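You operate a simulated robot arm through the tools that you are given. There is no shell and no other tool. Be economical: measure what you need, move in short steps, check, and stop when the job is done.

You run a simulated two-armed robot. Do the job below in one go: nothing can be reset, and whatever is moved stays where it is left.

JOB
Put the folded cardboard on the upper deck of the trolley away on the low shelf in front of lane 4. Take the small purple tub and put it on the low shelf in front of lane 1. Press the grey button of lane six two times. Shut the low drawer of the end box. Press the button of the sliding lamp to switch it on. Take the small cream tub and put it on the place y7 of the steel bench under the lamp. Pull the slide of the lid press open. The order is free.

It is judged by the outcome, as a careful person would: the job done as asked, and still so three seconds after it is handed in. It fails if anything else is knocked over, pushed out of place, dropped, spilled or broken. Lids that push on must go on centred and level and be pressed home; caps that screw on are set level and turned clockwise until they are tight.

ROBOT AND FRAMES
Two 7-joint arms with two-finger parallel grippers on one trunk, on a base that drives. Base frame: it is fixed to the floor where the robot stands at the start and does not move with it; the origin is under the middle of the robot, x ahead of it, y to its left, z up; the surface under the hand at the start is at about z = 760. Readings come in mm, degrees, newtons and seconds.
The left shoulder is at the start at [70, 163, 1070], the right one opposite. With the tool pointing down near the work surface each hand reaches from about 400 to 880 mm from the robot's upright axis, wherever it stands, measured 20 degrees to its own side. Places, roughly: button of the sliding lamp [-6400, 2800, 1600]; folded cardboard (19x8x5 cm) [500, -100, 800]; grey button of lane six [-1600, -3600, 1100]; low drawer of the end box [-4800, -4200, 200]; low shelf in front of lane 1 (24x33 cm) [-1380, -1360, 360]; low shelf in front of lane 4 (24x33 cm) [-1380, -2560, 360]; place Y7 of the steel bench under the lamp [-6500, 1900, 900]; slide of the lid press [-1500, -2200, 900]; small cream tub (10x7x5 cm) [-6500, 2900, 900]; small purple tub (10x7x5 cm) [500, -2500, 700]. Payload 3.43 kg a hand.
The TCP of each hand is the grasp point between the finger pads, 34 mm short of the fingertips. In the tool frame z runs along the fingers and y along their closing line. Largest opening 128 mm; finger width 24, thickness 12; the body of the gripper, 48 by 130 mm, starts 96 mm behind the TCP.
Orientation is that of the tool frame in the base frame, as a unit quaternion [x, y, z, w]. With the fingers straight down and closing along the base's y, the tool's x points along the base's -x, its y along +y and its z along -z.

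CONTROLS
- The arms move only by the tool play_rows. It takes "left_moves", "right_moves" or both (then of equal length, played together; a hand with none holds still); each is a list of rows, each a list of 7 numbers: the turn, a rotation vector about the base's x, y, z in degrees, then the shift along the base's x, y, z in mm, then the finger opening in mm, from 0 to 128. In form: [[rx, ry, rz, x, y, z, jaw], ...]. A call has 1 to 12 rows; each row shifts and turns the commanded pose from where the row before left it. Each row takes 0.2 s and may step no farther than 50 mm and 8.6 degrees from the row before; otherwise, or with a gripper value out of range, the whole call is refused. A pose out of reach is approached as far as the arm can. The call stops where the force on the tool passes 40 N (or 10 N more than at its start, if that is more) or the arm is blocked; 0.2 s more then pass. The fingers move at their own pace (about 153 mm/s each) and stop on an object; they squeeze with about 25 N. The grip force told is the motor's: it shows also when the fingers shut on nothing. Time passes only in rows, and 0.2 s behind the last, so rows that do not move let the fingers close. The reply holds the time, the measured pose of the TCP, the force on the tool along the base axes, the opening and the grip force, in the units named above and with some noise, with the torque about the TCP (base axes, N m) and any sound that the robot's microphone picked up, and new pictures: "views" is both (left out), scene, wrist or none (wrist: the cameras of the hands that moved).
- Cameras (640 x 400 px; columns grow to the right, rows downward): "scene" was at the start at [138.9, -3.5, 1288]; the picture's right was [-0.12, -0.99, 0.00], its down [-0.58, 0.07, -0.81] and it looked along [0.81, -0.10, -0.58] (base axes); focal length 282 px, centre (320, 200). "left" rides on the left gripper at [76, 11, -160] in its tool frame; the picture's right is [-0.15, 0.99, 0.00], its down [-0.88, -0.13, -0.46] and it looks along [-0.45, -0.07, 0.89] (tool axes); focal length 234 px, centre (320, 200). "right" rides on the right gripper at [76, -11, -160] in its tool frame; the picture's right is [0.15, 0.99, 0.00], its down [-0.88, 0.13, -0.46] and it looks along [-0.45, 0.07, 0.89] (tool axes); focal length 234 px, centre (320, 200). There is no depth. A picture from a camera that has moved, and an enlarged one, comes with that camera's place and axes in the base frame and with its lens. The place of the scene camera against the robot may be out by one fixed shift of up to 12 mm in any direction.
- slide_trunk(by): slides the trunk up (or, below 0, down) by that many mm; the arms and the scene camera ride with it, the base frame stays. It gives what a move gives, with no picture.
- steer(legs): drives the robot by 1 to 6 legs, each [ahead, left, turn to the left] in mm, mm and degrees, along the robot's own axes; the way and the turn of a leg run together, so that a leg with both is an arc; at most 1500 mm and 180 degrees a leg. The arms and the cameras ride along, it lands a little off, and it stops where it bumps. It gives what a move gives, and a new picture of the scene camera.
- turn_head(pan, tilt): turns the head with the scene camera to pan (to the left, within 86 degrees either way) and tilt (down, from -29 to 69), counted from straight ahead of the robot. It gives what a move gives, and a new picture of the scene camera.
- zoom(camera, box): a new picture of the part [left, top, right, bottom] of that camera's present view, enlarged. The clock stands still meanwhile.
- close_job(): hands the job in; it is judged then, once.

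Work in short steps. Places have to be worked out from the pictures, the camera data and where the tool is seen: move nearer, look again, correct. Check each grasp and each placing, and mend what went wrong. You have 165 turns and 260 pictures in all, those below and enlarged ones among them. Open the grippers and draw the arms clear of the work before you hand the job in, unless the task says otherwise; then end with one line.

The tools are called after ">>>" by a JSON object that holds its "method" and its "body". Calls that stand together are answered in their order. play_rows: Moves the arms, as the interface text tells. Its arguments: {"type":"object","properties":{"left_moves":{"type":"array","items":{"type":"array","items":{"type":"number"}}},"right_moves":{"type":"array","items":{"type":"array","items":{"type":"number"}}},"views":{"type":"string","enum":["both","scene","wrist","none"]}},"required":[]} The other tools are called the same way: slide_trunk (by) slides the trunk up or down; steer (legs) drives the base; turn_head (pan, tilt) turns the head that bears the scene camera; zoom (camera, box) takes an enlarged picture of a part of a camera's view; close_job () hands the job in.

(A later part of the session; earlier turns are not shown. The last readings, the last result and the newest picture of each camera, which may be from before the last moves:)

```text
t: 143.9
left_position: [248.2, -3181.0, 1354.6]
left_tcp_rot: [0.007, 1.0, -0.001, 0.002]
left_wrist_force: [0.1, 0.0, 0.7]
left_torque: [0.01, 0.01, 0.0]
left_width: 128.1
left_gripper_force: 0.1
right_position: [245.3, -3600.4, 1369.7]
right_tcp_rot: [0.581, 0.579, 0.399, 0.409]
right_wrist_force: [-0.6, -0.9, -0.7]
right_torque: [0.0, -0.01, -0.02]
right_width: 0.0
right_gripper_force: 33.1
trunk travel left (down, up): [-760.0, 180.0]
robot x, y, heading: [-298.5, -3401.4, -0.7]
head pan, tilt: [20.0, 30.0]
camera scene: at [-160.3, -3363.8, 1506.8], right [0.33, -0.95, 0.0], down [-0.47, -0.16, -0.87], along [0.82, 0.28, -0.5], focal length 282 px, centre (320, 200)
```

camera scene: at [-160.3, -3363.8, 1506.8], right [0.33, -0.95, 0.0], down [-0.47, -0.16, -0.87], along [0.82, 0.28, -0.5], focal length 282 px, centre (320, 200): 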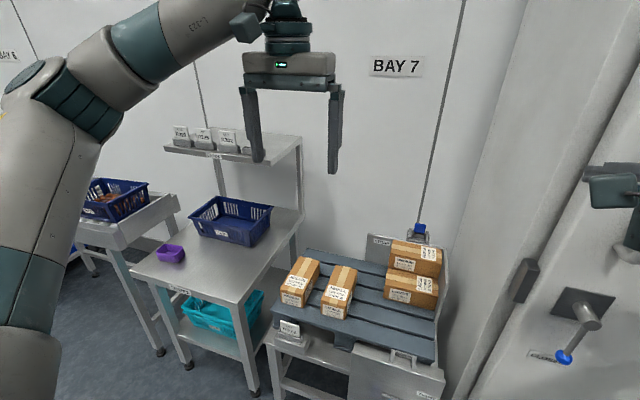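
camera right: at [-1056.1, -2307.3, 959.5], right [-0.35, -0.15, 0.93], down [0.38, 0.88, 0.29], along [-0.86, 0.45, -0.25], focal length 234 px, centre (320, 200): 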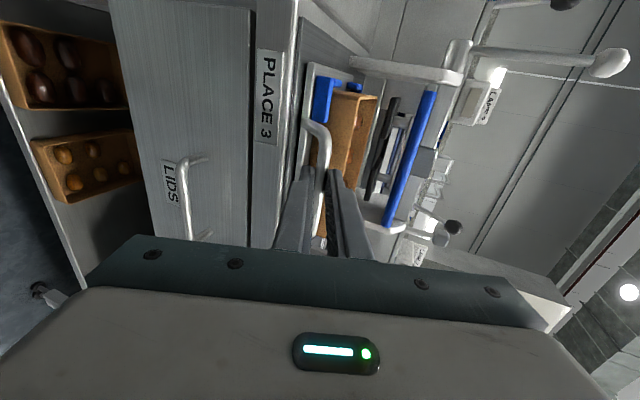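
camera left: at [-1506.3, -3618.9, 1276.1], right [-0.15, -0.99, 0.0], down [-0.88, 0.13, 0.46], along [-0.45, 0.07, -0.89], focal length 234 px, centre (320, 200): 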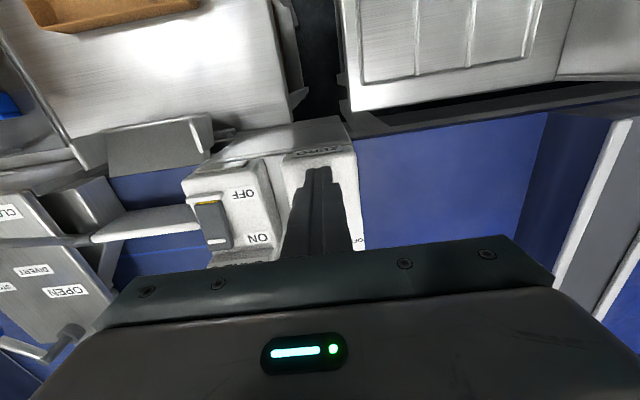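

The tub is visible on the table to the left. I'll strafe left and come forward so it lies in front of the left hand.

>>> {"method": "steer", "body": {"legs": [[0, 705, 0], [210, 0, 0]]}}

>>> {"method": "turn_head", "body": {"pan": 15, "tilt": 45}}

>>> {"method": "zoom", "body": {"camera": "left", "box": [0, 0, 640, 400]}}

```text
t: 149.0
left_position: [467.5, -2483.5, 1356.9]
left_tcp_rot: [0.008, 1.0, -0.001, 0.003]
left_wrist_force: [0.3, 0.0, 0.2]
left_torque: [0.01, -0.04, -0.02]
left_width: 128.1
left_gripper_force: 0.1
right_position: [464.8, -2900.1, 1371.7]
right_tcp_rot: [0.582, 0.578, 0.399, 0.41]
right_wrist_force: [-0.9, 0.3, -0.1]
right_torque: [-0.05, 0.02, 0.0]
right_width: 0.0
right_gripper_force: 33.3
trunk travel left (down, up): [-760.0, 180.0]
robot x, y, heading: [-78.4, -2701.3, -0.8]
head pan, tilt: [20.0, 30.0]
camera scene: at [57.5, -2665.1, 1507.0], right [0.33, -0.95, 0.0], down [-0.47, -0.16, -0.87], along [0.82, 0.28, -0.5], focal length 282 px, centre (320, 200)
```

scene: 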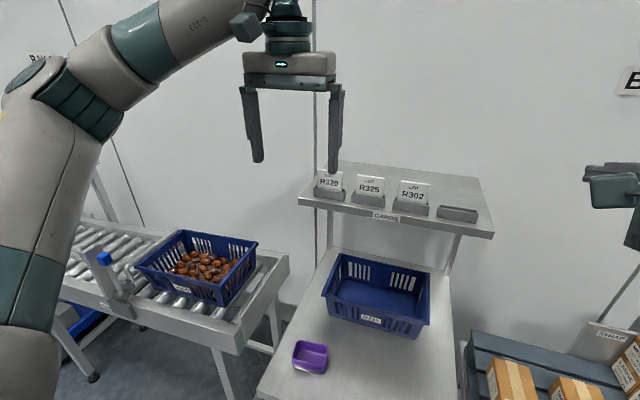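

```text
t: 149.7
left_position: [470.6, -2482.6, 1353.8]
left_tcp_rot: [0.009, 1.0, -0.001, 0.002]
left_wrist_force: [-0.2, -0.4, 0.4]
left_torque: [0.0, 0.03, 0.0]
left_width: 128.0
left_gripper_force: 0.0
right_position: [468.0, -2900.4, 1370.3]
right_tcp_rot: [0.582, 0.578, 0.398, 0.41]
right_wrist_force: [-0.1, -0.6, 0.6]
right_torque: [-0.01, 0.04, -0.01]
right_width: 0.0
right_gripper_force: 32.5
trunk travel left (down, up): [-760.0, 180.0]
robot x, y, heading: [-77.1, -2700.6, -0.9]
head pan, tilt: [15.0, 45.0]
camera scene: at [54.1, -2674.8, 1484.1], right [0.24, -0.97, 0.0], down [-0.69, -0.17, -0.71], along [0.69, 0.17, -0.71], focal length 282 px, centre (320, 200)
```

scene: 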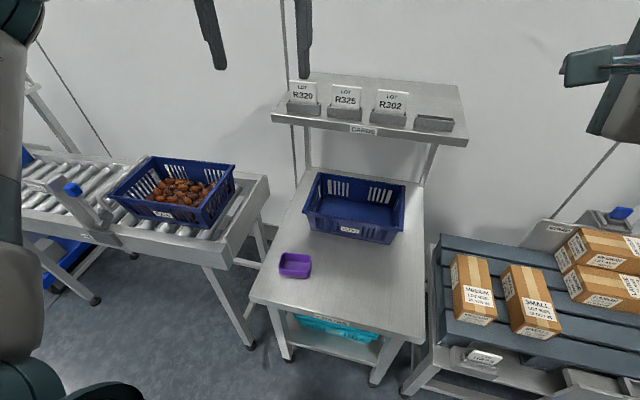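

```text
1.00 times, centred on (320, 200) of left (not enlarged: the box is as wide or as high as the picture)
camera zoom: at [395.1, -2469.9, 1512.8], right [0.16, 0.99, 0.0], down [0.88, -0.14, 0.46], along [0.45, -0.08, -0.89], focal length 234 px, centre (320, 200)
```

zoom: 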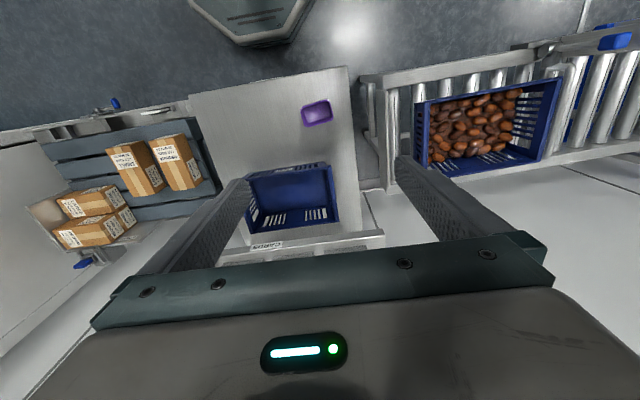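

Both cameras put the tub near (481, -2496). I'll lower the hand over it step by step and check the yaw.

>>> {"method": "play_rows", "body": {"left_moves": [[0, 0, 0, 4, -6, -45, 128], [0, 0, 0, 4, -6, -45, 128], [0, 0, 0, 0, 0, -45, 128], [0, 0, 0, 0, 0, -45, 128], [0, 0, 0, 0, 0, -45, 128], [0, 0, 0, 0, 0, -45, 128], [0, 0, 0, 0, 0, -45, 128], [0, 0, 0, 0, 0, -45, 128], [0, 0, 0, 0, 0, 0, 128]]}}

>>> {"method": "zoom", "body": {"camera": "left", "box": [220, 30, 420, 240]}}

```text
t: 151.7
left_position: [477.3, -2495.3, 994.8]
left_tcp_rot: [0.007, 1.0, -0.001, 0.003]
left_wrist_force: [-0.3, -0.2, -0.5]
left_torque: [0.0, -0.02, -0.02]
left_width: 127.8
left_gripper_force: 0.1
right_position: [465.3, -2902.2, 1370.6]
right_tcp_rot: [0.582, 0.578, 0.399, 0.409]
right_wrist_force: [-0.3, 1.1, -0.6]
right_torque: [-0.01, -0.01, -0.01]
right_width: 0.0
right_gripper_force: 32.8
trunk travel left (down, up): [-760.0, 180.0]
robot x, y, heading: [-76.6, -2703.3, -0.8]
head pan, tilt: [15.0, 45.0]
camera scene: at [52.5, -2675.1, 1484.2], right [0.24, -0.97, 0.0], down [-0.69, -0.17, -0.71], along [0.69, 0.17, -0.71], focal length 282 px, centre (320, 200)
camera left: at [401.6, -2482.2, 1154.2], right [0.16, 0.99, 0.0], down [0.88, -0.14, 0.46], along [0.45, -0.08, -0.89], focal length 234 px, centre (320, 200)
```

scene: 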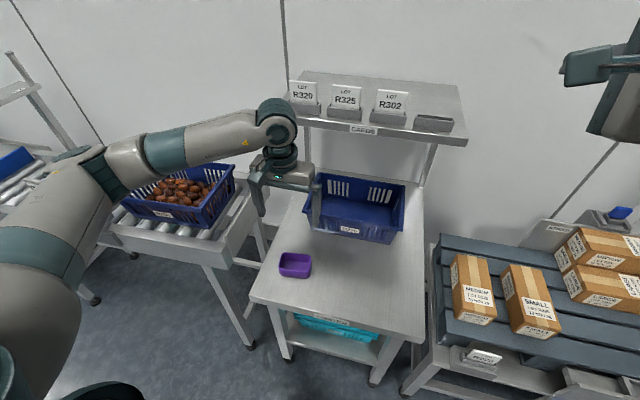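
left: 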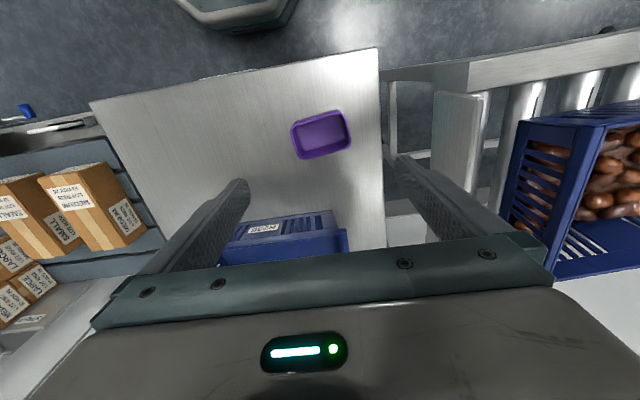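

```text
1.90 times, centred on (320, 135) of left
camera zoom: at [401.6, -2482.2, 1154.2], right [0.16, 0.99, 0.0], down [0.88, -0.14, 0.46], along [0.45, -0.08, -0.89], focal length 446 px, centre (320, 324)
```

zoom: 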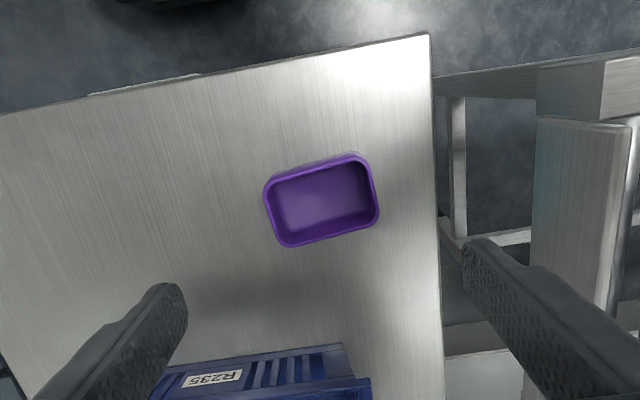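

The tub's rim centre is at about (485, -2497), yawed 4–5°, its rim at z≈742. I'll align and lower to z 790, then check.

>>> {"method": "play_rows", "body": {"left_moves": [[0, 0, 5.3, 7, -2, -30, 128], [0, 0, 0, 0, 0, -45, 128], [0, 0, 0, 0, 0, -45, 128], [0, 0, 0, 0, 0, -45, 128], [0, 0, 0, 0, 0, -40, 128], [0, 0, 0, 0, 0, 0, 128]]}}

>>> {"method": "zoom", "body": {"camera": "left", "box": [200, 30, 440, 270]}}

```text
t: 153.1
left_position: [484.3, -2496.8, 789.8]
left_tcp_rot: [-0.037, 0.999, -0.001, 0.002]
left_wrist_force: [0.4, 0.8, -0.1]
left_torque: [0.0, 0.0, 0.01]
left_width: 128.2
left_gripper_force: 0.0
right_position: [468.2, -2900.6, 1370.0]
right_tcp_rot: [0.582, 0.578, 0.399, 0.41]
right_wrist_force: [-0.1, -0.2, 0.7]
right_torque: [0.03, -0.03, 0.01]
right_width: 0.3
right_gripper_force: 33.0
trunk travel left (down, up): [-760.0, 180.0]
robot x, y, heading: [-77.2, -2702.4, -0.9]
head pan, tilt: [15.0, 45.0]
camera scene: at [52.6, -2675.0, 1484.2], right [0.24, -0.97, 0.0], down [-0.69, -0.17, -0.71], along [0.69, 0.17, -0.71], focal length 282 px, centre (320, 200)
camera left: at [408.3, -2491.8, 948.4], right [0.07, 1.0, 0.0], down [0.89, -0.06, 0.46], along [0.46, -0.03, -0.89], focal length 234 px, centre (320, 200)
```

scene: 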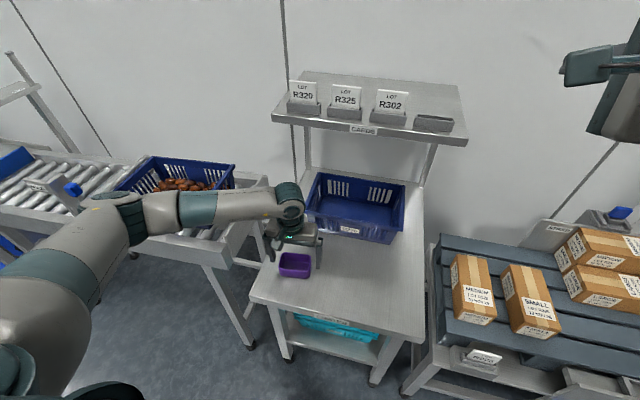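
left: 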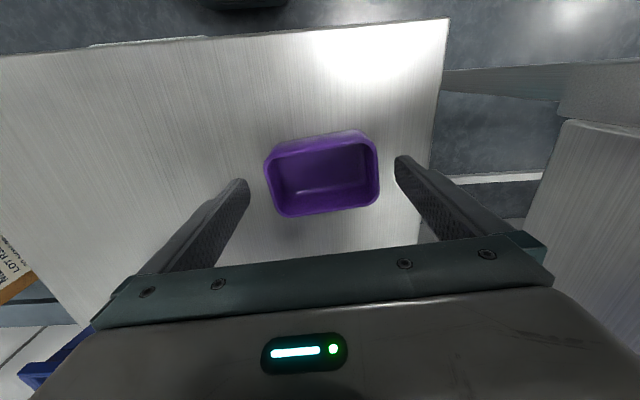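

```text
1.67 times, centred on (320, 150) of left
camera zoom: at [408.3, -2491.8, 948.4], right [0.07, 1.0, 0.0], down [0.89, -0.06, 0.46], along [0.46, -0.03, -0.89], focal length 390 px, centre (320, 283)
```

zoom: 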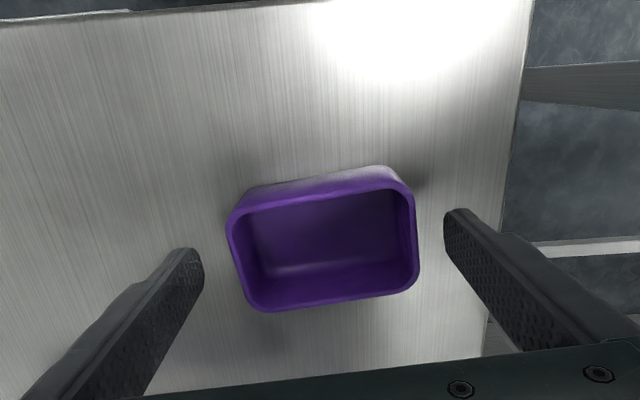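

Aligned; the tub centre is about 6 mm further in x. I'll correct and descend to z≈738.

>>> {"method": "play_rows", "body": {"left_moves": [[0, 0, 0, 6, 0, 0, 128], [0, 0, 0, 0, 0, -25, 128], [0, 0, 0, 0, 0, -20, 128], [0, 0, 0, 0, 0, -7, 128], [0, 0, 0, 0, 0, 0, 128]], "views": "wrist"}}

```text
t: 153.9
left_position: [489.2, -2496.5, 754.0]
left_tcp_rot: [-0.039, 0.999, 0.0, 0.0]
left_wrist_force: [-10.2, -1.0, 17.0]
left_torque: [1.17, 0.66, 0.54]
left_width: 128.0
left_gripper_force: 0.1
right_position: [464.0, -2900.1, 1369.7]
right_tcp_rot: [0.582, 0.578, 0.4, 0.409]
right_wrist_force: [0.8, 0.1, 0.0]
right_torque: [-0.05, -0.01, -0.03]
right_width: 0.0
right_gripper_force: 33.3
trunk travel left (down, up): [-760.0, 180.0]
robot x, y, heading: [-77.8, -2701.8, -0.7]
head pan, tilt: [15.0, 45.0]
stopped in row 4 (left hand): the force on the tool passed its limit at 65 N (the readings are from after the stop); the commanded pose is now the measured one
camera left: at [413.2, -2491.8, 913.1], right [0.07, 1.0, 0.0], down [0.89, -0.06, 0.46], along [0.46, -0.03, -0.89], focal length 234 px, centre (320, 200)
```

left: 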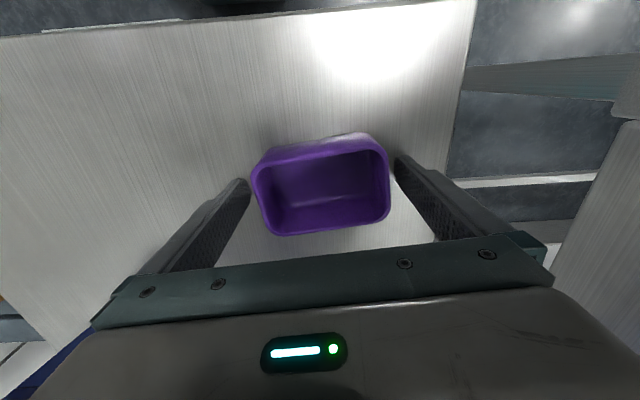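

The fingertips met the table (z≈720), so the tub's rim is near 770. I'll raise 4 mm, shift back 6 mm in x and close on the tub.

>>> {"method": "play_rows", "body": {"left_moves": [[0, 0, 0, -3, 0, 5, 128], [0, 0, 0, -3, 0, 0, 128], [0, 0, 0, 0, 0, 0, 115], [0, 0, 0, 0, 0, 0, 105], [0, 0, 0, 0, 0, 0, 95], [0, 0, 0, 0, 0, 0, 90], [0, 0, 0, 0, 0, 0, 90]], "views": "wrist"}}

```text
t: 155.6
left_position: [485.3, -2496.5, 758.5]
left_tcp_rot: [-0.038, 0.999, 0.0, 0.001]
left_wrist_force: [0.4, 0.9, 0.8]
left_torque: [0.05, 0.01, 0.0]
left_width: 94.9
left_gripper_force: 25.2
right_position: [466.2, -2900.8, 1370.0]
right_tcp_rot: [0.582, 0.579, 0.399, 0.409]
right_wrist_force: [0.2, 0.6, 0.1]
right_torque: [0.01, 0.03, 0.01]
right_width: 0.0
right_gripper_force: 32.3
trunk travel left (down, up): [-760.0, 180.0]
robot x, y, heading: [-77.7, -2703.4, -0.8]
head pan, tilt: [15.0, 45.0]
camera left: at [408.5, -2490.8, 916.4], right [0.07, 1.0, 0.0], down [0.89, -0.06, 0.46], along [0.46, -0.03, -0.89], focal length 234 px, centre (320, 200)
```

left: 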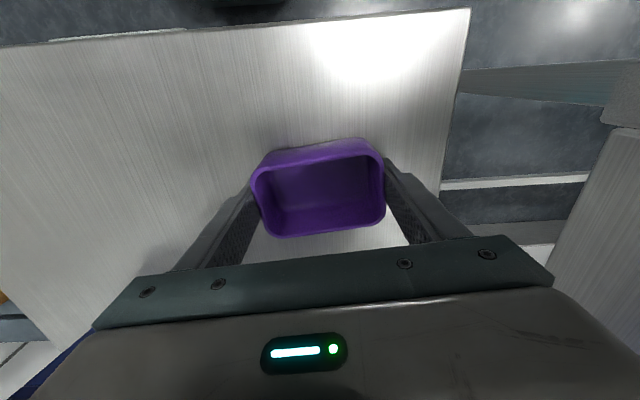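

Tub gripped at 95 mm with 25 N. I'll lift it straight up and check that it stays.

>>> {"method": "play_rows", "body": {"left_moves": [[0, 0, 0, 0, 0, 20, 85], [0, 0, 0, 0, 0, 40, 85], [0, 0, 0, 0, 0, 45, 85], [0, 0, 0, 0, 0, 45, 85], [0, 0, 0, 0, 0, 45, 85], [0, 0, 0, -20, 0, 40, 85], [0, 0, 0, -20, 0, 40, 85], [0, 0, 0, -20, 0, 40, 85]], "views": "wrist"}}

```text
t: 157.3
left_position: [423.5, -2497.1, 1074.3]
left_tcp_rot: [-0.038, 0.999, 0.0, 0.002]
left_wrist_force: [0.3, 0.2, 0.4]
left_torque: [0.04, 0.01, 0.0]
left_width: 94.8
left_gripper_force: 25.2
right_position: [465.5, -2901.2, 1371.3]
right_tcp_rot: [0.582, 0.578, 0.399, 0.409]
right_wrist_force: [0.1, -0.9, 0.1]
right_torque: [0.0, -0.03, 0.02]
right_width: 0.1
right_gripper_force: 32.8
trunk travel left (down, up): [-760.0, 180.0]
robot x, y, heading: [-80.2, -2701.0, -1.0]
head pan, tilt: [15.0, 45.0]
camera left: at [347.9, -2491.1, 1232.6], right [0.07, 1.0, 0.0], down [0.89, -0.06, 0.46], along [0.46, -0.03, -0.89], focal length 234 px, centre (320, 200)
```

left: 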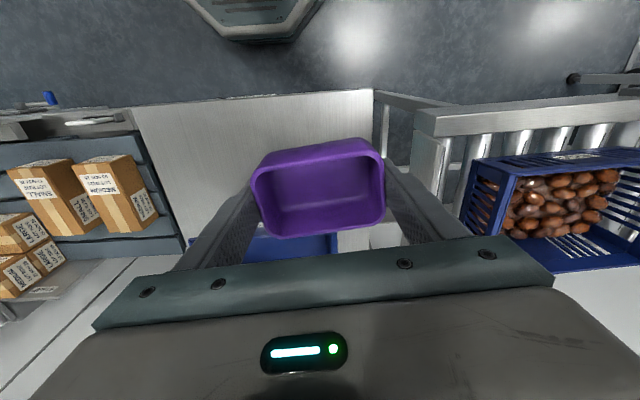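

The tub is held firmly. I'll back off, strafe along the aisle to y≈-1400 and turn to face the benches.

>>> {"method": "steer", "body": {"legs": [[-400, 0, 0], [0, 1250, 0], [0, 0, 180]]}}

>>> {"method": "turn_head", "body": {"pan": 0, "tilt": 38}}

```text
t: 173.1
left_position: [-950.9, -1655.1, 1073.5]
left_tcp_rot: [0.999, 0.038, -0.001, 0.0]
left_wrist_force: [0.3, 0.0, -0.8]
left_torque: [0.01, 0.0, 0.02]
left_width: 94.7
left_gripper_force: 25.3
right_position: [-991.0, -1251.1, 1369.7]
right_tcp_rot: [-0.579, 0.582, 0.408, -0.4]
right_wrist_force: [0.5, 0.3, 0.3]
right_torque: [0.03, 0.0, -0.01]
right_width: 0.0
right_gripper_force: 32.9
trunk travel left (down, up): [-760.0, 180.0]
robot x, y, heading: [-448.4, -1449.4, 179.2]
head pan, tilt: [15.0, 45.0]
camera scene: at [-576.4, -1461.8, 1484.2], right [-0.25, 0.97, 0.0], down [0.69, 0.17, -0.71], along [-0.69, -0.17, -0.71], focal length 282 px, centre (320, 200)
```

scene: 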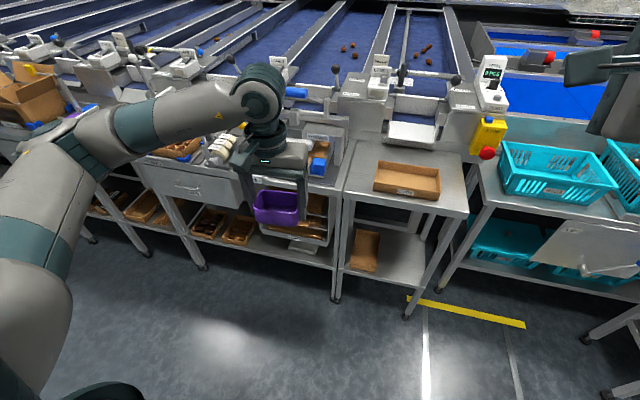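

```text
t: 173.9
left_position: [-952.0, -1655.0, 1071.6]
left_tcp_rot: [0.999, 0.04, -0.002, -0.001]
left_wrist_force: [0.4, -0.3, -0.7]
left_torque: [-0.01, -0.01, -0.03]
left_width: 94.4
left_gripper_force: 24.5
right_position: [-992.9, -1249.8, 1370.3]
right_tcp_rot: [-0.579, 0.581, 0.409, -0.4]
right_wrist_force: [-0.1, -0.1, 0.5]
right_torque: [0.02, -0.04, -0.02]
right_width: 0.3
right_gripper_force: 32.9
trunk travel left (down, up): [-760.0, 180.0]
robot x, y, heading: [-452.6, -1448.6, 179.4]
head pan, tilt: [0.0, 38.0]
camera scene: at [-583.9, -1440.8, 1494.4], right [0.01, 1.0, 0.0], down [0.62, -0.01, -0.79], along [-0.79, 0.01, -0.62], focal length 282 px, centre (320, 200)
```

scene: 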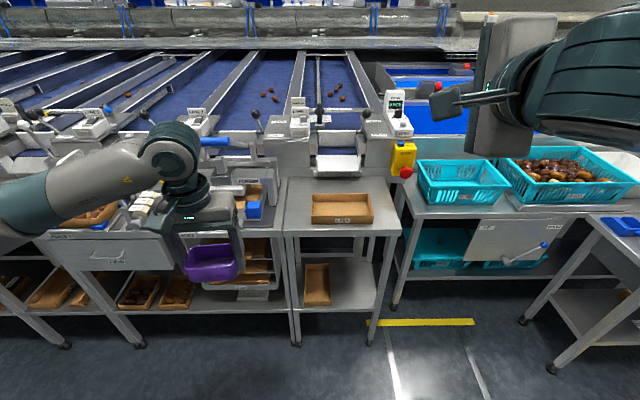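

Lane 1's bay has the same layout, with a tray on the left (y≈-1510..-1382) and free space at y≈-1380..-1195. Before lowering the trunk I'll turn the right hand back to pointing down and pull it in.

>>> {"method": "play_rows", "body": {"right_moves": [[7.69, 0, 2.8, 0, 0, 0, 0], [7.69, 0, 2.8, 0, 0, 0, 0], [7.69, 0, 2.8, 0, 0, 0, 0], [7.69, 0, 2.8, 0, 0, 0, 0], [7.69, 0, 2.8, 0, 0, 0, 0], [7.69, 0, 2.8, 0, 0, 0, 0], [7.69, 0, 2.8, 0, 0, 0, 0], [7.69, 0, 2.8, 0, 0, 0, 0], [7.69, 0, 2.8, 0, 0, 0, 0], [7.69, 0, 2.8, 0, 0, 0, 0], [7.69, 0, 2.8, 0, 0, 0, 0]], "views": "none"}}

>>> {"method": "play_rows", "body": {"right_moves": [[0, -7.8, 0, 5, 3, 5, 0], [0, -7.8, 0, 5, 3, 5, 0], [0, -7.8, 0, 10, 3, 5, 0], [0, -7.8, 0, 15, 3, 5, 0], [0, -7.8, 0, 15, 3, 5, 0], [0, -7.8, 0, 15, 3, 5, 0], [0, -7.8, 0, 15, 3, 5, 0], [0, -7.8, 0, 15, 3, 5, 0], [0, -7.6, 0, 15, 3, 5, 0]], "views": "scene"}}

```text
t: 176.3
left_position: [-951.8, -1655.5, 1073.3]
left_tcp_rot: [0.999, 0.039, -0.001, -0.001]
left_wrist_force: [-0.2, 0.5, -1.4]
left_torque: [0.03, 0.03, 0.0]
left_width: 94.7
left_gripper_force: 25.4
right_position: [-996.1, -1250.7, 1372.8]
right_tcp_rot: [0.816, 0.002, -0.578, -0.003]
right_wrist_force: [-0.3, -0.1, 0.2]
right_torque: [-0.01, -0.01, 0.02]
right_width: 0.0
right_gripper_force: 32.4
right hand out of reach, approached as far as the arm can: row 8
trunk travel left (down, up): [-760.0, 180.0]
robot x, y, heading: [-449.5, -1447.8, 179.3]
head pan, tilt: [0.0, 38.0]
```

```text
t: 178.3
left_position: [-950.8, -1654.4, 1072.1]
left_tcp_rot: [0.999, 0.039, -0.002, -0.001]
left_wrist_force: [0.1, -0.5, -0.3]
left_torque: [0.0, -0.01, -0.01]
left_width: 94.6
left_gripper_force: 25.1
right_position: [-885.8, -1225.5, 1417.3]
right_tcp_rot: [1.0, 0.002, -0.005, -0.002]
right_wrist_force: [0.7, -1.2, -0.3]
right_torque: [-0.02, 0.01, 0.02]
right_width: 0.1
right_gripper_force: 32.9
trunk travel left (down, up): [-760.0, 180.0]
robot x, y, heading: [-446.8, -1450.3, 178.9]
head pan, tilt: [0.0, 38.0]
camera scene: at [-583.4, -1440.8, 1494.4], right [0.01, 1.0, 0.0], down [0.62, -0.01, -0.79], along [-0.79, 0.01, -0.62], focal length 282 px, centre (320, 200)
```

scene: 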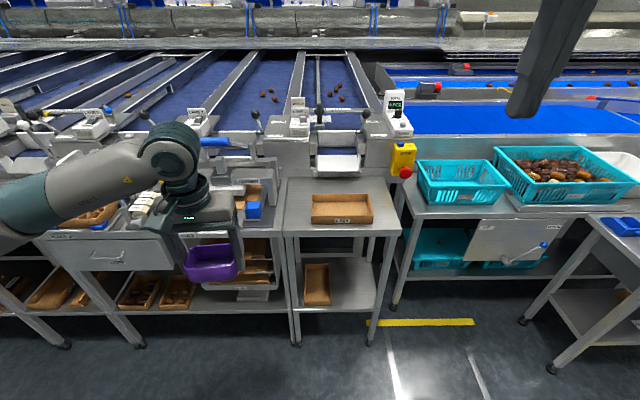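

Both hands are ready. I'll strafe right 495 mm, square the tub, and set the left hand out in front of the free half of the bay.

>>> {"method": "steer", "body": {"legs": [[0, -495, 0]]}}

>>> {"method": "play_rows", "body": {"left_moves": [[0, 0, -4.5, -40, -26, 0, 85], [0, 0, 0, -40, -26, 0, 85], [0, 0, 0, -40, -26, 0, 85], [0, 0, 0, -40, -26, 0, 85], [0, 0, 0, -30, -21, 0, 85]], "views": "none"}}

>>> {"method": "slide_trunk", "body": {"by": -310}}

>>> {"method": "slide_trunk", "body": {"by": -302}}

>>> {"method": "turn_head", "body": {"pan": 15, "tilt": 25}}

```text
t: 181.2
left_position: [-944.8, -1160.1, 1072.3]
left_tcp_rot: [0.999, 0.039, -0.002, 0.0]
left_wrist_force: [-0.6, 0.3, -1.1]
left_torque: [0.02, 0.0, -0.02]
left_width: 94.8
left_gripper_force: 25.3
right_position: [-876.8, -729.7, 1417.9]
right_tcp_rot: [1.0, 0.002, -0.007, -0.003]
right_wrist_force: [-0.3, 1.6, -0.4]
right_torque: [-0.03, 0.03, 0.01]
right_width: 0.0
right_gripper_force: 32.5
trunk travel left (down, up): [-760.0, 180.0]
robot x, y, heading: [-443.7, -954.0, 179.2]
head pan, tilt: [0.0, 38.0]
camera scene: at [-576.4, -947.3, 1494.4], right [0.02, 1.0, 0.0], down [0.62, -0.01, -0.79], along [-0.79, 0.01, -0.62], focal length 282 px, centre (320, 200)
```

scene: 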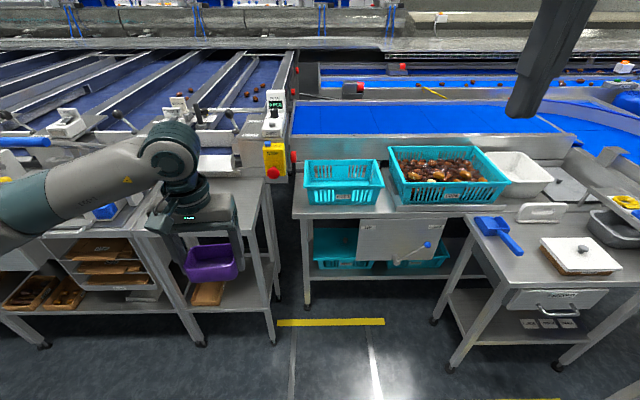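

```text
t: 182.4
left_position: [-1134.6, -1286.0, 1070.7]
left_tcp_rot: [1.0, -0.001, -0.002, 0.0]
left_wrist_force: [0.3, -0.4, -0.7]
left_torque: [0.0, -0.05, 0.0]
left_width: 94.7
left_gripper_force: 25.3
right_position: [-877.7, -727.7, 1416.1]
right_tcp_rot: [1.0, 0.003, -0.006, -0.003]
right_wrist_force: [0.3, 0.0, -0.3]
right_torque: [-0.02, 0.0, -0.03]
right_width: 0.0
right_gripper_force: 33.6
trunk travel left (down, up): [-760.0, 180.0]
robot x, y, heading: [-440.5, -956.1, 179.3]
head pan, tilt: [0.0, 38.0]
```

```text
t: 185.5
left_position: [-1133.1, -1285.6, 762.6]
left_tcp_rot: [1.0, -0.001, -0.002, 0.001]
left_wrist_force: [0.7, 0.2, -0.9]
left_torque: [0.0, 0.0, -0.01]
left_width: 94.5
left_gripper_force: 25.2
right_position: [-876.5, -729.6, 1107.0]
right_tcp_rot: [1.0, 0.001, -0.006, -0.003]
right_wrist_force: [-0.3, 0.4, 0.0]
right_torque: [0.0, 0.01, -0.03]
right_width: 0.0
right_gripper_force: 33.2
trunk travel left (down, up): [-450.0, 490.0]
robot x, y, heading: [-441.2, -956.6, 179.0]
head pan, tilt: [0.0, 38.0]
```

```text
t: 188.5
left_position: [-1134.4, -1285.5, 461.9]
left_tcp_rot: [1.0, -0.001, -0.003, 0.0]
left_wrist_force: [0.0, -1.0, -0.4]
left_torque: [-0.01, -0.01, 0.01]
left_width: 94.5
left_gripper_force: 24.8
right_position: [-877.2, -729.7, 804.9]
right_tcp_rot: [1.0, 0.002, -0.006, -0.002]
right_wrist_force: [0.4, 0.2, -0.8]
right_torque: [-0.02, 0.0, 0.02]
right_width: 0.0
right_gripper_force: 33.0
trunk travel left (down, up): [-148.0, 792.0]
robot x, y, heading: [-442.2, -955.7, 179.1]
head pan, tilt: [0.0, 38.0]
```

```text
t: 189.3
left_position: [-1133.5, -1285.2, 459.8]
left_tcp_rot: [1.0, -0.001, -0.001, 0.001]
left_wrist_force: [0.7, -0.6, -0.6]
left_torque: [-0.03, 0.02, -0.01]
left_width: 94.6
left_gripper_force: 25.5
right_position: [-877.9, -729.8, 805.3]
right_tcp_rot: [1.0, 0.002, -0.007, -0.002]
right_wrist_force: [0.5, -0.4, -0.6]
right_torque: [0.01, 0.02, -0.02]
right_width: 0.1
right_gripper_force: 32.9
trunk travel left (down, up): [-148.0, 792.0]
robot x, y, heading: [-441.9, -952.7, 179.2]
head pan, tilt: [15.0, 25.0]
camera scene: at [-579.4, -970.1, 902.7], right [-0.24, 0.97, 0.0], down [0.41, 0.1, -0.91], along [-0.88, -0.22, -0.42], focal length 282 px, centre (320, 200)
```

scene: 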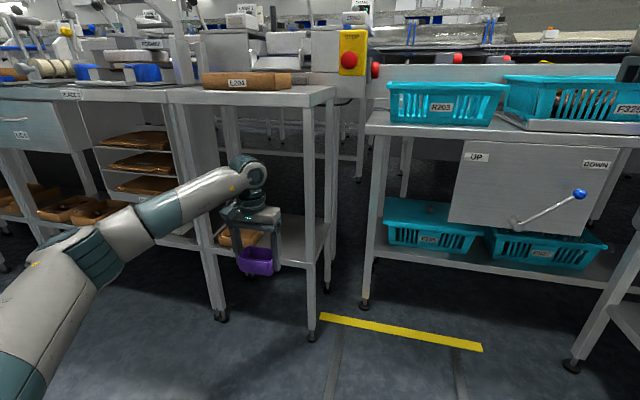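

The forearm runs straight along x, so I'll check the right leg and tray clearances before driving in.

>>> {"method": "zoom", "body": {"camera": "scene", "box": [180, 70, 360, 350]}}

>>> {"method": "zoom", "body": {"camera": "left", "box": [0, 0, 640, 400]}}

```text
1.43 times, centred on (270, 210) of scene
camera zoom: at [-579.4, -970.1, 902.7], right [-0.24, 0.97, 0.0], down [0.41, 0.1, -0.91], along [-0.88, -0.22, -0.42], focal length 402 px, centre (391, 186)
```

zoom: 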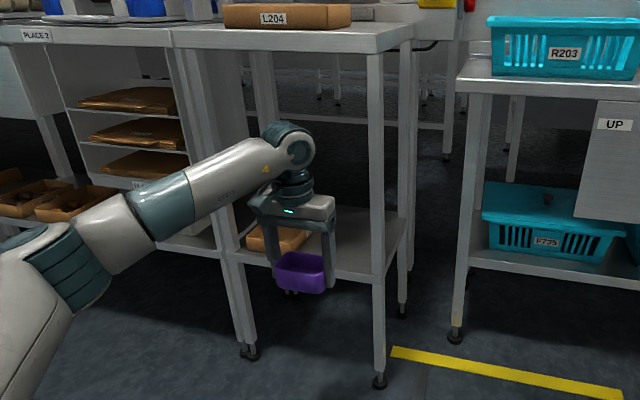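

```text
1.00 times, centred on (320, 200) of left (not enlarged: the box is as wide or as high as the picture)
camera zoom: at [-1056.9, -1296.2, 619.6], right [-0.15, -0.99, 0.0], down [-0.88, 0.13, 0.46], along [-0.45, 0.07, -0.89], focal length 234 px, centre (320, 200)
```

zoom: 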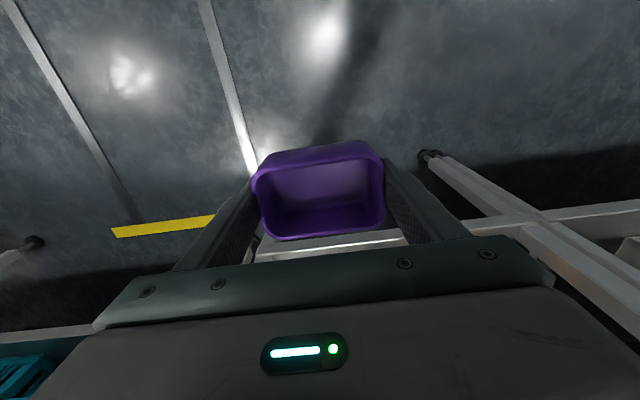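

Right leg inner edge ≈ -1196 and tray edge ≈ -1383, so y = -1289 is the middle. I'll shift 4 mm and drive in 120 mm, then check.

>>> {"method": "play_rows", "body": {"left_moves": [[0, 0, 0, 0, -4, 0, 85]], "views": "none"}}

>>> {"method": "steer", "body": {"legs": [[120, 0, 0]]}}

>>> {"method": "zoom", "body": {"camera": "left", "box": [0, 0, 640, 400]}}

```text
t: 189.7
left_position: [-1133.6, -1289.3, 459.4]
left_tcp_rot: [1.0, -0.001, -0.001, 0.0]
left_wrist_force: [0.0, -0.3, -1.5]
left_torque: [0.0, 0.02, -0.03]
left_width: 94.3
left_gripper_force: 25.4
right_position: [-878.2, -729.8, 805.0]
right_tcp_rot: [1.0, 0.002, -0.007, -0.003]
right_wrist_force: [0.3, 0.3, 0.3]
right_torque: [0.01, -0.01, 0.03]
right_width: 0.2
right_gripper_force: 33.4
trunk travel left (down, up): [-148.0, 792.0]
robot x, y, heading: [-437.0, -959.3, 178.9]
head pan, tilt: [15.0, 25.0]
```

```text
t: 190.9
left_position: [-1253.1, -1286.6, 460.8]
left_tcp_rot: [1.0, -0.001, -0.002, -0.001]
left_wrist_force: [0.8, -0.3, -0.8]
left_torque: [0.0, -0.02, 0.01]
left_width: 94.6
left_gripper_force: 24.9
right_position: [-996.4, -727.4, 804.6]
right_tcp_rot: [1.0, 0.001, -0.006, -0.002]
right_wrist_force: [0.6, 0.2, -0.1]
right_torque: [0.01, -0.03, 0.0]
right_width: 0.0
right_gripper_force: 32.9
trunk travel left (down, up): [-148.0, 792.0]
robot x, y, heading: [-561.8, -955.5, 179.1]
head pan, tilt: [15.0, 25.0]
camera scene: at [-699.0, -968.3, 902.6], right [-0.24, 0.97, 0.0], down [0.41, 0.1, -0.91], along [-0.88, -0.22, -0.42], focal length 282 px, centre (320, 200)
```

scene: 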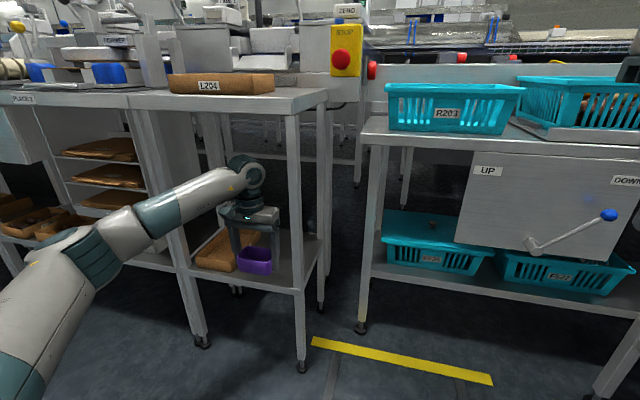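

```text
1.00 times, centred on (320, 200) of left (not enlarged: the box is as wide or as high as the picture)
camera zoom: at [-1176.3, -1298.4, 619.3], right [-0.15, -0.99, 0.0], down [-0.88, 0.13, 0.46], along [-0.45, 0.07, -0.89], focal length 234 px, centre (320, 200)
```

zoom: 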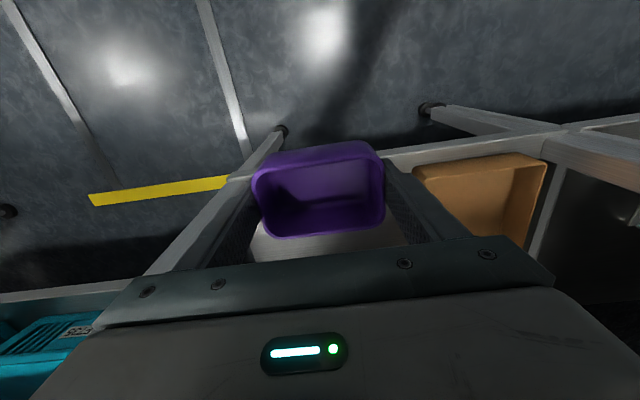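

Clear on both sides; I'll shift 4 mm toward the tray side and drive in another 110 mm.

>>> {"method": "play_rows", "body": {"left_moves": [[0, 0, 0, 0, -5, 0, 85]], "views": "none"}}

>>> {"method": "steer", "body": {"legs": [[110, 0, 0]]}}

>>> {"method": "zoom", "body": {"camera": "left", "box": [0, 0, 640, 400]}}

```text
t: 191.3
left_position: [-1252.5, -1292.5, 460.7]
left_tcp_rot: [1.0, -0.001, -0.001, 0.0]
left_wrist_force: [-0.3, 0.2, -0.5]
left_torque: [-0.03, -0.01, 0.04]
left_width: 94.8
left_gripper_force: 25.0
right_position: [-997.0, -727.5, 805.2]
right_tcp_rot: [1.0, 0.001, -0.006, -0.003]
right_wrist_force: [-0.2, 0.6, 0.3]
right_torque: [-0.01, 0.01, 0.01]
right_width: 0.0
right_gripper_force: 32.8
trunk travel left (down, up): [-148.0, 792.0]
robot x, y, heading: [-559.2, -953.7, 179.3]
head pan, tilt: [15.0, 25.0]
```

```text
t: 192.5
left_position: [-1364.0, -1289.9, 459.6]
left_tcp_rot: [1.0, -0.001, -0.001, 0.0]
left_wrist_force: [0.9, 0.3, -0.5]
left_torque: [-0.02, -0.03, 0.01]
left_width: 94.4
left_gripper_force: 24.6
right_position: [-1107.5, -725.5, 803.3]
right_tcp_rot: [1.0, 0.0, -0.005, -0.003]
right_wrist_force: [-0.3, 0.3, 0.8]
right_torque: [-0.01, -0.04, 0.02]
right_width: 0.0
right_gripper_force: 33.3
trunk travel left (down, up): [-148.0, 792.0]
robot x, y, heading: [-671.9, -952.9, 179.1]
head pan, tilt: [15.0, 25.0]
camera scene: at [-809.3, -966.4, 902.6], right [-0.24, 0.97, 0.0], down [0.41, 0.1, -0.91], along [-0.88, -0.22, -0.42], focal length 282 px, centre (320, 200)
```

scene: 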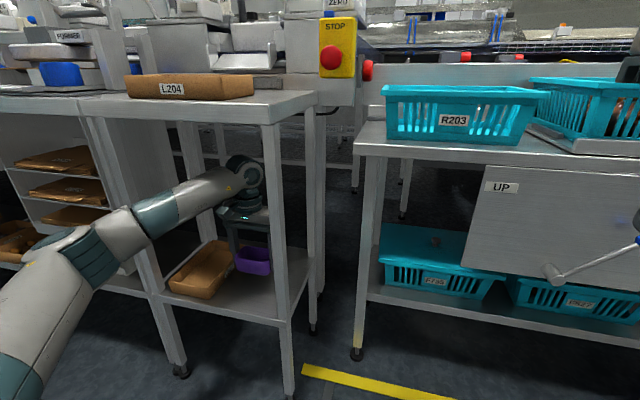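

```text
1.00 times, centred on (320, 200) of left (not enlarged: the box is as wide or as high as the picture)
camera zoom: at [-1286.7, -1301.4, 619.0], right [-0.15, -0.99, 0.0], down [-0.88, 0.13, 0.46], along [-0.45, 0.07, -0.89], focal length 234 px, centre (320, 200)
```

zoom: 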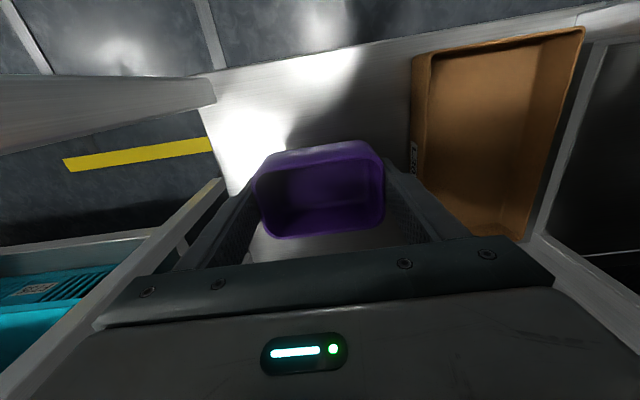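

The tub is over the free strip. I'll lower until it touches the shelf.

>>> {"method": "play_rows", "body": {"left_moves": [[0, 0, 0, 0, 0, -25, 85], [0, 0, 0, 0, 0, -18, 85], [0, 0, 0, 0, 0, -6, 85], [0, 0, 0, 0, 0, -4, 85], [0, 0, 0, 0, 0, 0, 85]], "views": "wrist"}}

```text
t: 193.7
left_position: [-1363.9, -1290.4, 406.6]
left_tcp_rot: [1.0, -0.002, -0.001, -0.001]
left_wrist_force: [0.7, 0.6, 0.5]
left_torque: [-0.01, 0.01, -0.01]
left_width: 94.3
left_gripper_force: 24.5
right_position: [-1107.3, -725.0, 806.2]
right_tcp_rot: [1.0, 0.0, -0.005, -0.003]
right_wrist_force: [0.7, -0.5, -0.4]
right_torque: [-0.02, 0.02, 0.02]
right_width: 0.0
right_gripper_force: 33.3
trunk travel left (down, up): [-148.0, 792.0]
robot x, y, heading: [-670.7, -953.4, 179.0]
head pan, tilt: [15.0, 25.0]
camera left: at [-1286.8, -1301.2, 566.2], right [-0.15, -0.99, 0.0], down [-0.88, 0.13, 0.46], along [-0.45, 0.07, -0.89], focal length 234 px, centre (320, 200)
```

left: 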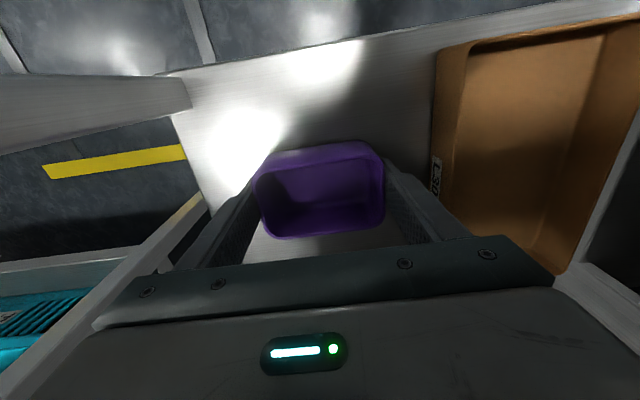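

No contact yet, so I'll lower in 2 mm steps.

>>> {"method": "play_rows", "body": {"left_moves": [[0, 0, 0, 0, 0, -2, 85], [0, 0, 0, 0, 0, -2, 85], [0, 0, 0, 0, 0, 0, 85]], "views": "none"}}

```text
t: 194.5
left_position: [-1363.2, -1289.7, 402.9]
left_tcp_rot: [1.0, -0.001, -0.001, -0.001]
left_wrist_force: [-0.2, -0.6, -0.4]
left_torque: [-0.03, 0.0, -0.01]
left_width: 94.6
left_gripper_force: 25.8
right_position: [-1107.0, -725.5, 803.4]
right_tcp_rot: [1.0, 0.0, -0.006, -0.002]
right_wrist_force: [-0.2, 0.2, -0.2]
right_torque: [-0.01, 0.0, 0.0]
right_width: 0.0
right_gripper_force: 32.8
trunk travel left (down, up): [-148.0, 792.0]
robot x, y, heading: [-669.3, -951.9, 179.2]
head pan, tilt: [15.0, 25.0]
```

>>> {"method": "play_rows", "body": {"left_moves": [[0, 0, 0, 0, 0, -2, 85], [0, 0, 0, 0, 0, -2, 85], [0, 0, 0, 0, 0, -2, 85], [0, 0, 0, 0, 0, 0, 85]], "views": "none"}}

```text
t: 195.5
left_position: [-1364.3, -1290.1, 398.5]
left_tcp_rot: [1.0, -0.002, -0.002, 0.0]
left_wrist_force: [0.6, -0.6, 0.7]
left_torque: [-0.05, 0.05, -0.02]
left_width: 94.1
left_gripper_force: 25.2
right_position: [-1107.2, -723.9, 804.8]
right_tcp_rot: [1.0, 0.001, -0.007, -0.003]
right_wrist_force: [0.0, -0.1, 0.1]
right_torque: [0.03, 0.0, -0.01]
right_width: 0.0
right_gripper_force: 33.1
trunk travel left (down, up): [-148.0, 792.0]
robot x, y, heading: [-669.0, -951.0, 179.0]
head pan, tilt: [15.0, 25.0]
```

Still hardly any force; I'll continue by 2 mm steps.

>>> {"method": "play_rows", "body": {"left_moves": [[0, 0, 0, 0, 0, -2, 85], [0, 0, 0, 0, 0, -2, 85], [0, 0, 0, 0, 0, 0, 85]], "views": "wrist"}}

```text
t: 196.3
left_position: [-1364.1, -1289.2, 396.2]
left_tcp_rot: [1.0, -0.001, -0.003, 0.0]
left_wrist_force: [0.1, -1.2, 19.9]
left_torque: [-0.07, -0.03, 0.05]
left_width: 94.8
left_gripper_force: 24.6
right_position: [-1105.0, -725.4, 806.3]
right_tcp_rot: [1.0, 0.001, -0.007, -0.003]
right_wrist_force: [0.5, 0.6, 0.8]
right_torque: [-0.01, 0.02, -0.02]
right_width: 0.0
right_gripper_force: 33.3
trunk travel left (down, up): [-148.0, 792.0]
robot x, y, heading: [-667.4, -953.4, 179.1]
head pan, tilt: [15.0, 25.0]
camera left: at [-1285.7, -1301.2, 555.2], right [-0.15, -0.99, 0.0], down [-0.88, 0.13, 0.46], along [-0.46, 0.07, -0.89], focal length 234 px, centre (320, 200)
```

left: 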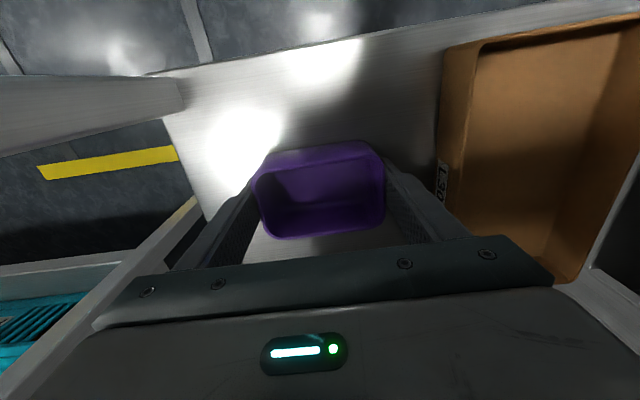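

Contact at 20 N. I'll ease up 2 mm, open to 112 and lift straight up.

>>> {"method": "play_rows", "body": {"left_moves": [[0, 0, 0, 0, 0, 2, 95], [0, 0, 0, 0, 0, 0, 104], [0, 0, 0, 0, 0, 0, 112], [0, 0, 0, 0, 0, 20, 112], [0, 0, 0, 0, 0, 30, 112], [0, 0, 0, 0, 0, 30, 112], [0, 0, 0, 0, 0, 0, 112]], "views": "wrist"}}

```text
t: 197.9
left_position: [-1363.5, -1291.7, 475.3]
left_tcp_rot: [1.0, -0.001, -0.001, 0.0]
left_wrist_force: [-0.5, -0.1, -0.3]
left_torque: [-0.03, 0.01, 0.03]
left_width: 111.9
left_gripper_force: 0.1
right_position: [-1105.8, -725.5, 804.2]
right_tcp_rot: [1.0, 0.001, -0.006, -0.003]
right_wrist_force: [0.2, 0.1, -0.1]
right_torque: [0.01, 0.04, 0.0]
right_width: 0.0
right_gripper_force: 32.9
trunk travel left (down, up): [-148.0, 792.0]
robot x, y, heading: [-672.9, -954.5, 178.9]
head pan, tilt: [15.0, 25.0]
camera left: at [-1285.6, -1301.7, 634.9], right [-0.15, -0.99, 0.0], down [-0.88, 0.13, 0.46], along [-0.45, 0.07, -0.89], focal length 234 px, centre (320, 200)
```

left: 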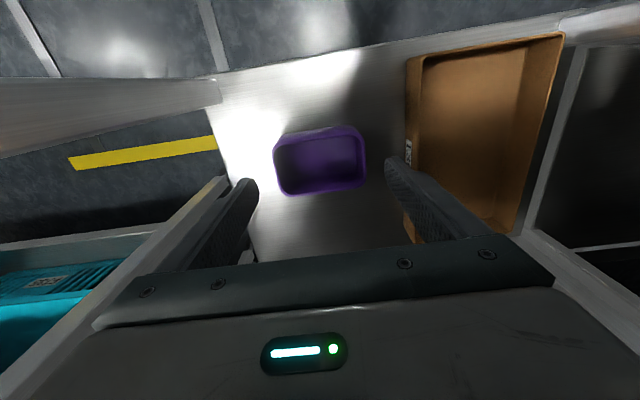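

The purple tub is set. I'll back out, raise the trunk, and look around for the way to the far side.

>>> {"method": "steer", "body": {"legs": [[-350, 0, 0]]}}

>>> {"method": "slide_trunk", "body": {"by": 400}}

>>> {"method": "turn_head", "body": {"pan": -40, "tilt": 12}}

```text
t: 200.2
left_position: [-1006.2, -1295.6, 476.2]
left_tcp_rot: [1.0, -0.001, -0.002, 0.0]
left_wrist_force: [0.5, -0.6, 0.5]
left_torque: [-0.05, -0.03, 0.01]
left_width: 112.2
left_gripper_force: 0.1
right_position: [-750.9, -732.0, 805.2]
right_tcp_rot: [1.0, 0.001, -0.006, -0.003]
right_wrist_force: [-0.1, 0.0, 0.3]
right_torque: [0.02, 0.01, 0.02]
right_width: 0.0
right_gripper_force: 32.9
trunk travel left (down, up): [-148.0, 792.0]
robot x, y, heading: [-313.7, -955.6, 178.9]
head pan, tilt: [15.0, 25.0]
camera scene: at [-452.9, -972.3, 902.8], right [-0.24, 0.97, 0.0], down [0.41, 0.1, -0.91], along [-0.88, -0.22, -0.42], focal length 282 px, centre (320, 200)
```

scene: 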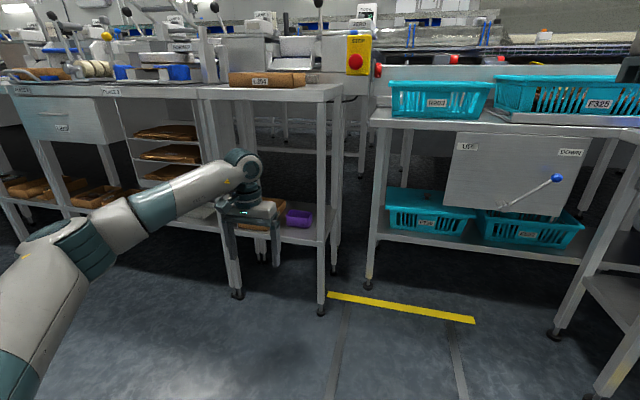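

```text
t: 204.0
left_position: [-1007.2, -1297.1, 875.5]
left_tcp_rot: [1.0, -0.001, -0.001, 0.001]
left_wrist_force: [0.0, -0.8, 0.0]
left_torque: [0.05, 0.01, -0.01]
left_width: 112.1
left_gripper_force: 0.1
right_position: [-751.4, -730.5, 1204.9]
right_tcp_rot: [1.0, 0.001, -0.006, -0.002]
right_wrist_force: [0.0, -0.2, 0.0]
right_torque: [-0.02, -0.03, 0.0]
right_width: 0.1
right_gripper_force: 32.7
trunk travel left (down, up): [-548.0, 392.0]
robot x, y, heading: [-316.9, -959.0, 178.9]
head pan, tilt: [15.0, 25.0]
```

```text
t: 205.3
left_position: [-1006.9, -1296.2, 876.3]
left_tcp_rot: [1.0, -0.001, -0.002, 0.001]
left_wrist_force: [0.7, 0.2, 0.5]
left_torque: [0.01, -0.01, 0.04]
left_width: 112.0
left_gripper_force: 0.1
right_position: [-751.4, -731.1, 1205.8]
right_tcp_rot: [1.0, 0.0, -0.007, -0.003]
right_wrist_force: [0.2, -0.3, -0.6]
right_torque: [0.04, 0.01, 0.0]
right_width: 0.1
right_gripper_force: 33.0
trunk travel left (down, up): [-548.0, 392.0]
robot x, y, heading: [-316.0, -958.5, 178.7]
head pan, tilt: [-40.0, 12.0]
camera scene: at [-434.2, -888.9, 1323.9], right [0.65, 0.76, 0.0], down [0.16, -0.14, -0.98], along [-0.74, 0.64, -0.21], focal length 282 px, centre (320, 200)
```

scene: 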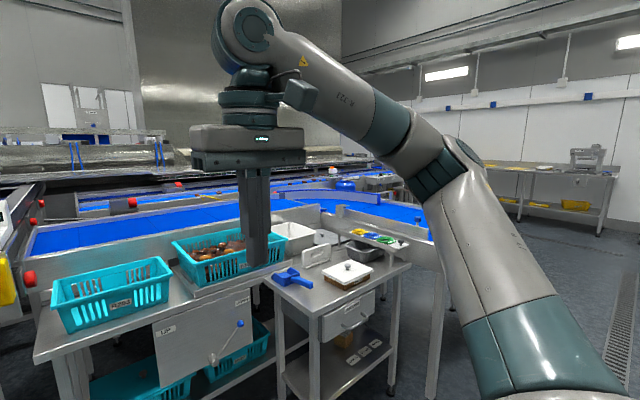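

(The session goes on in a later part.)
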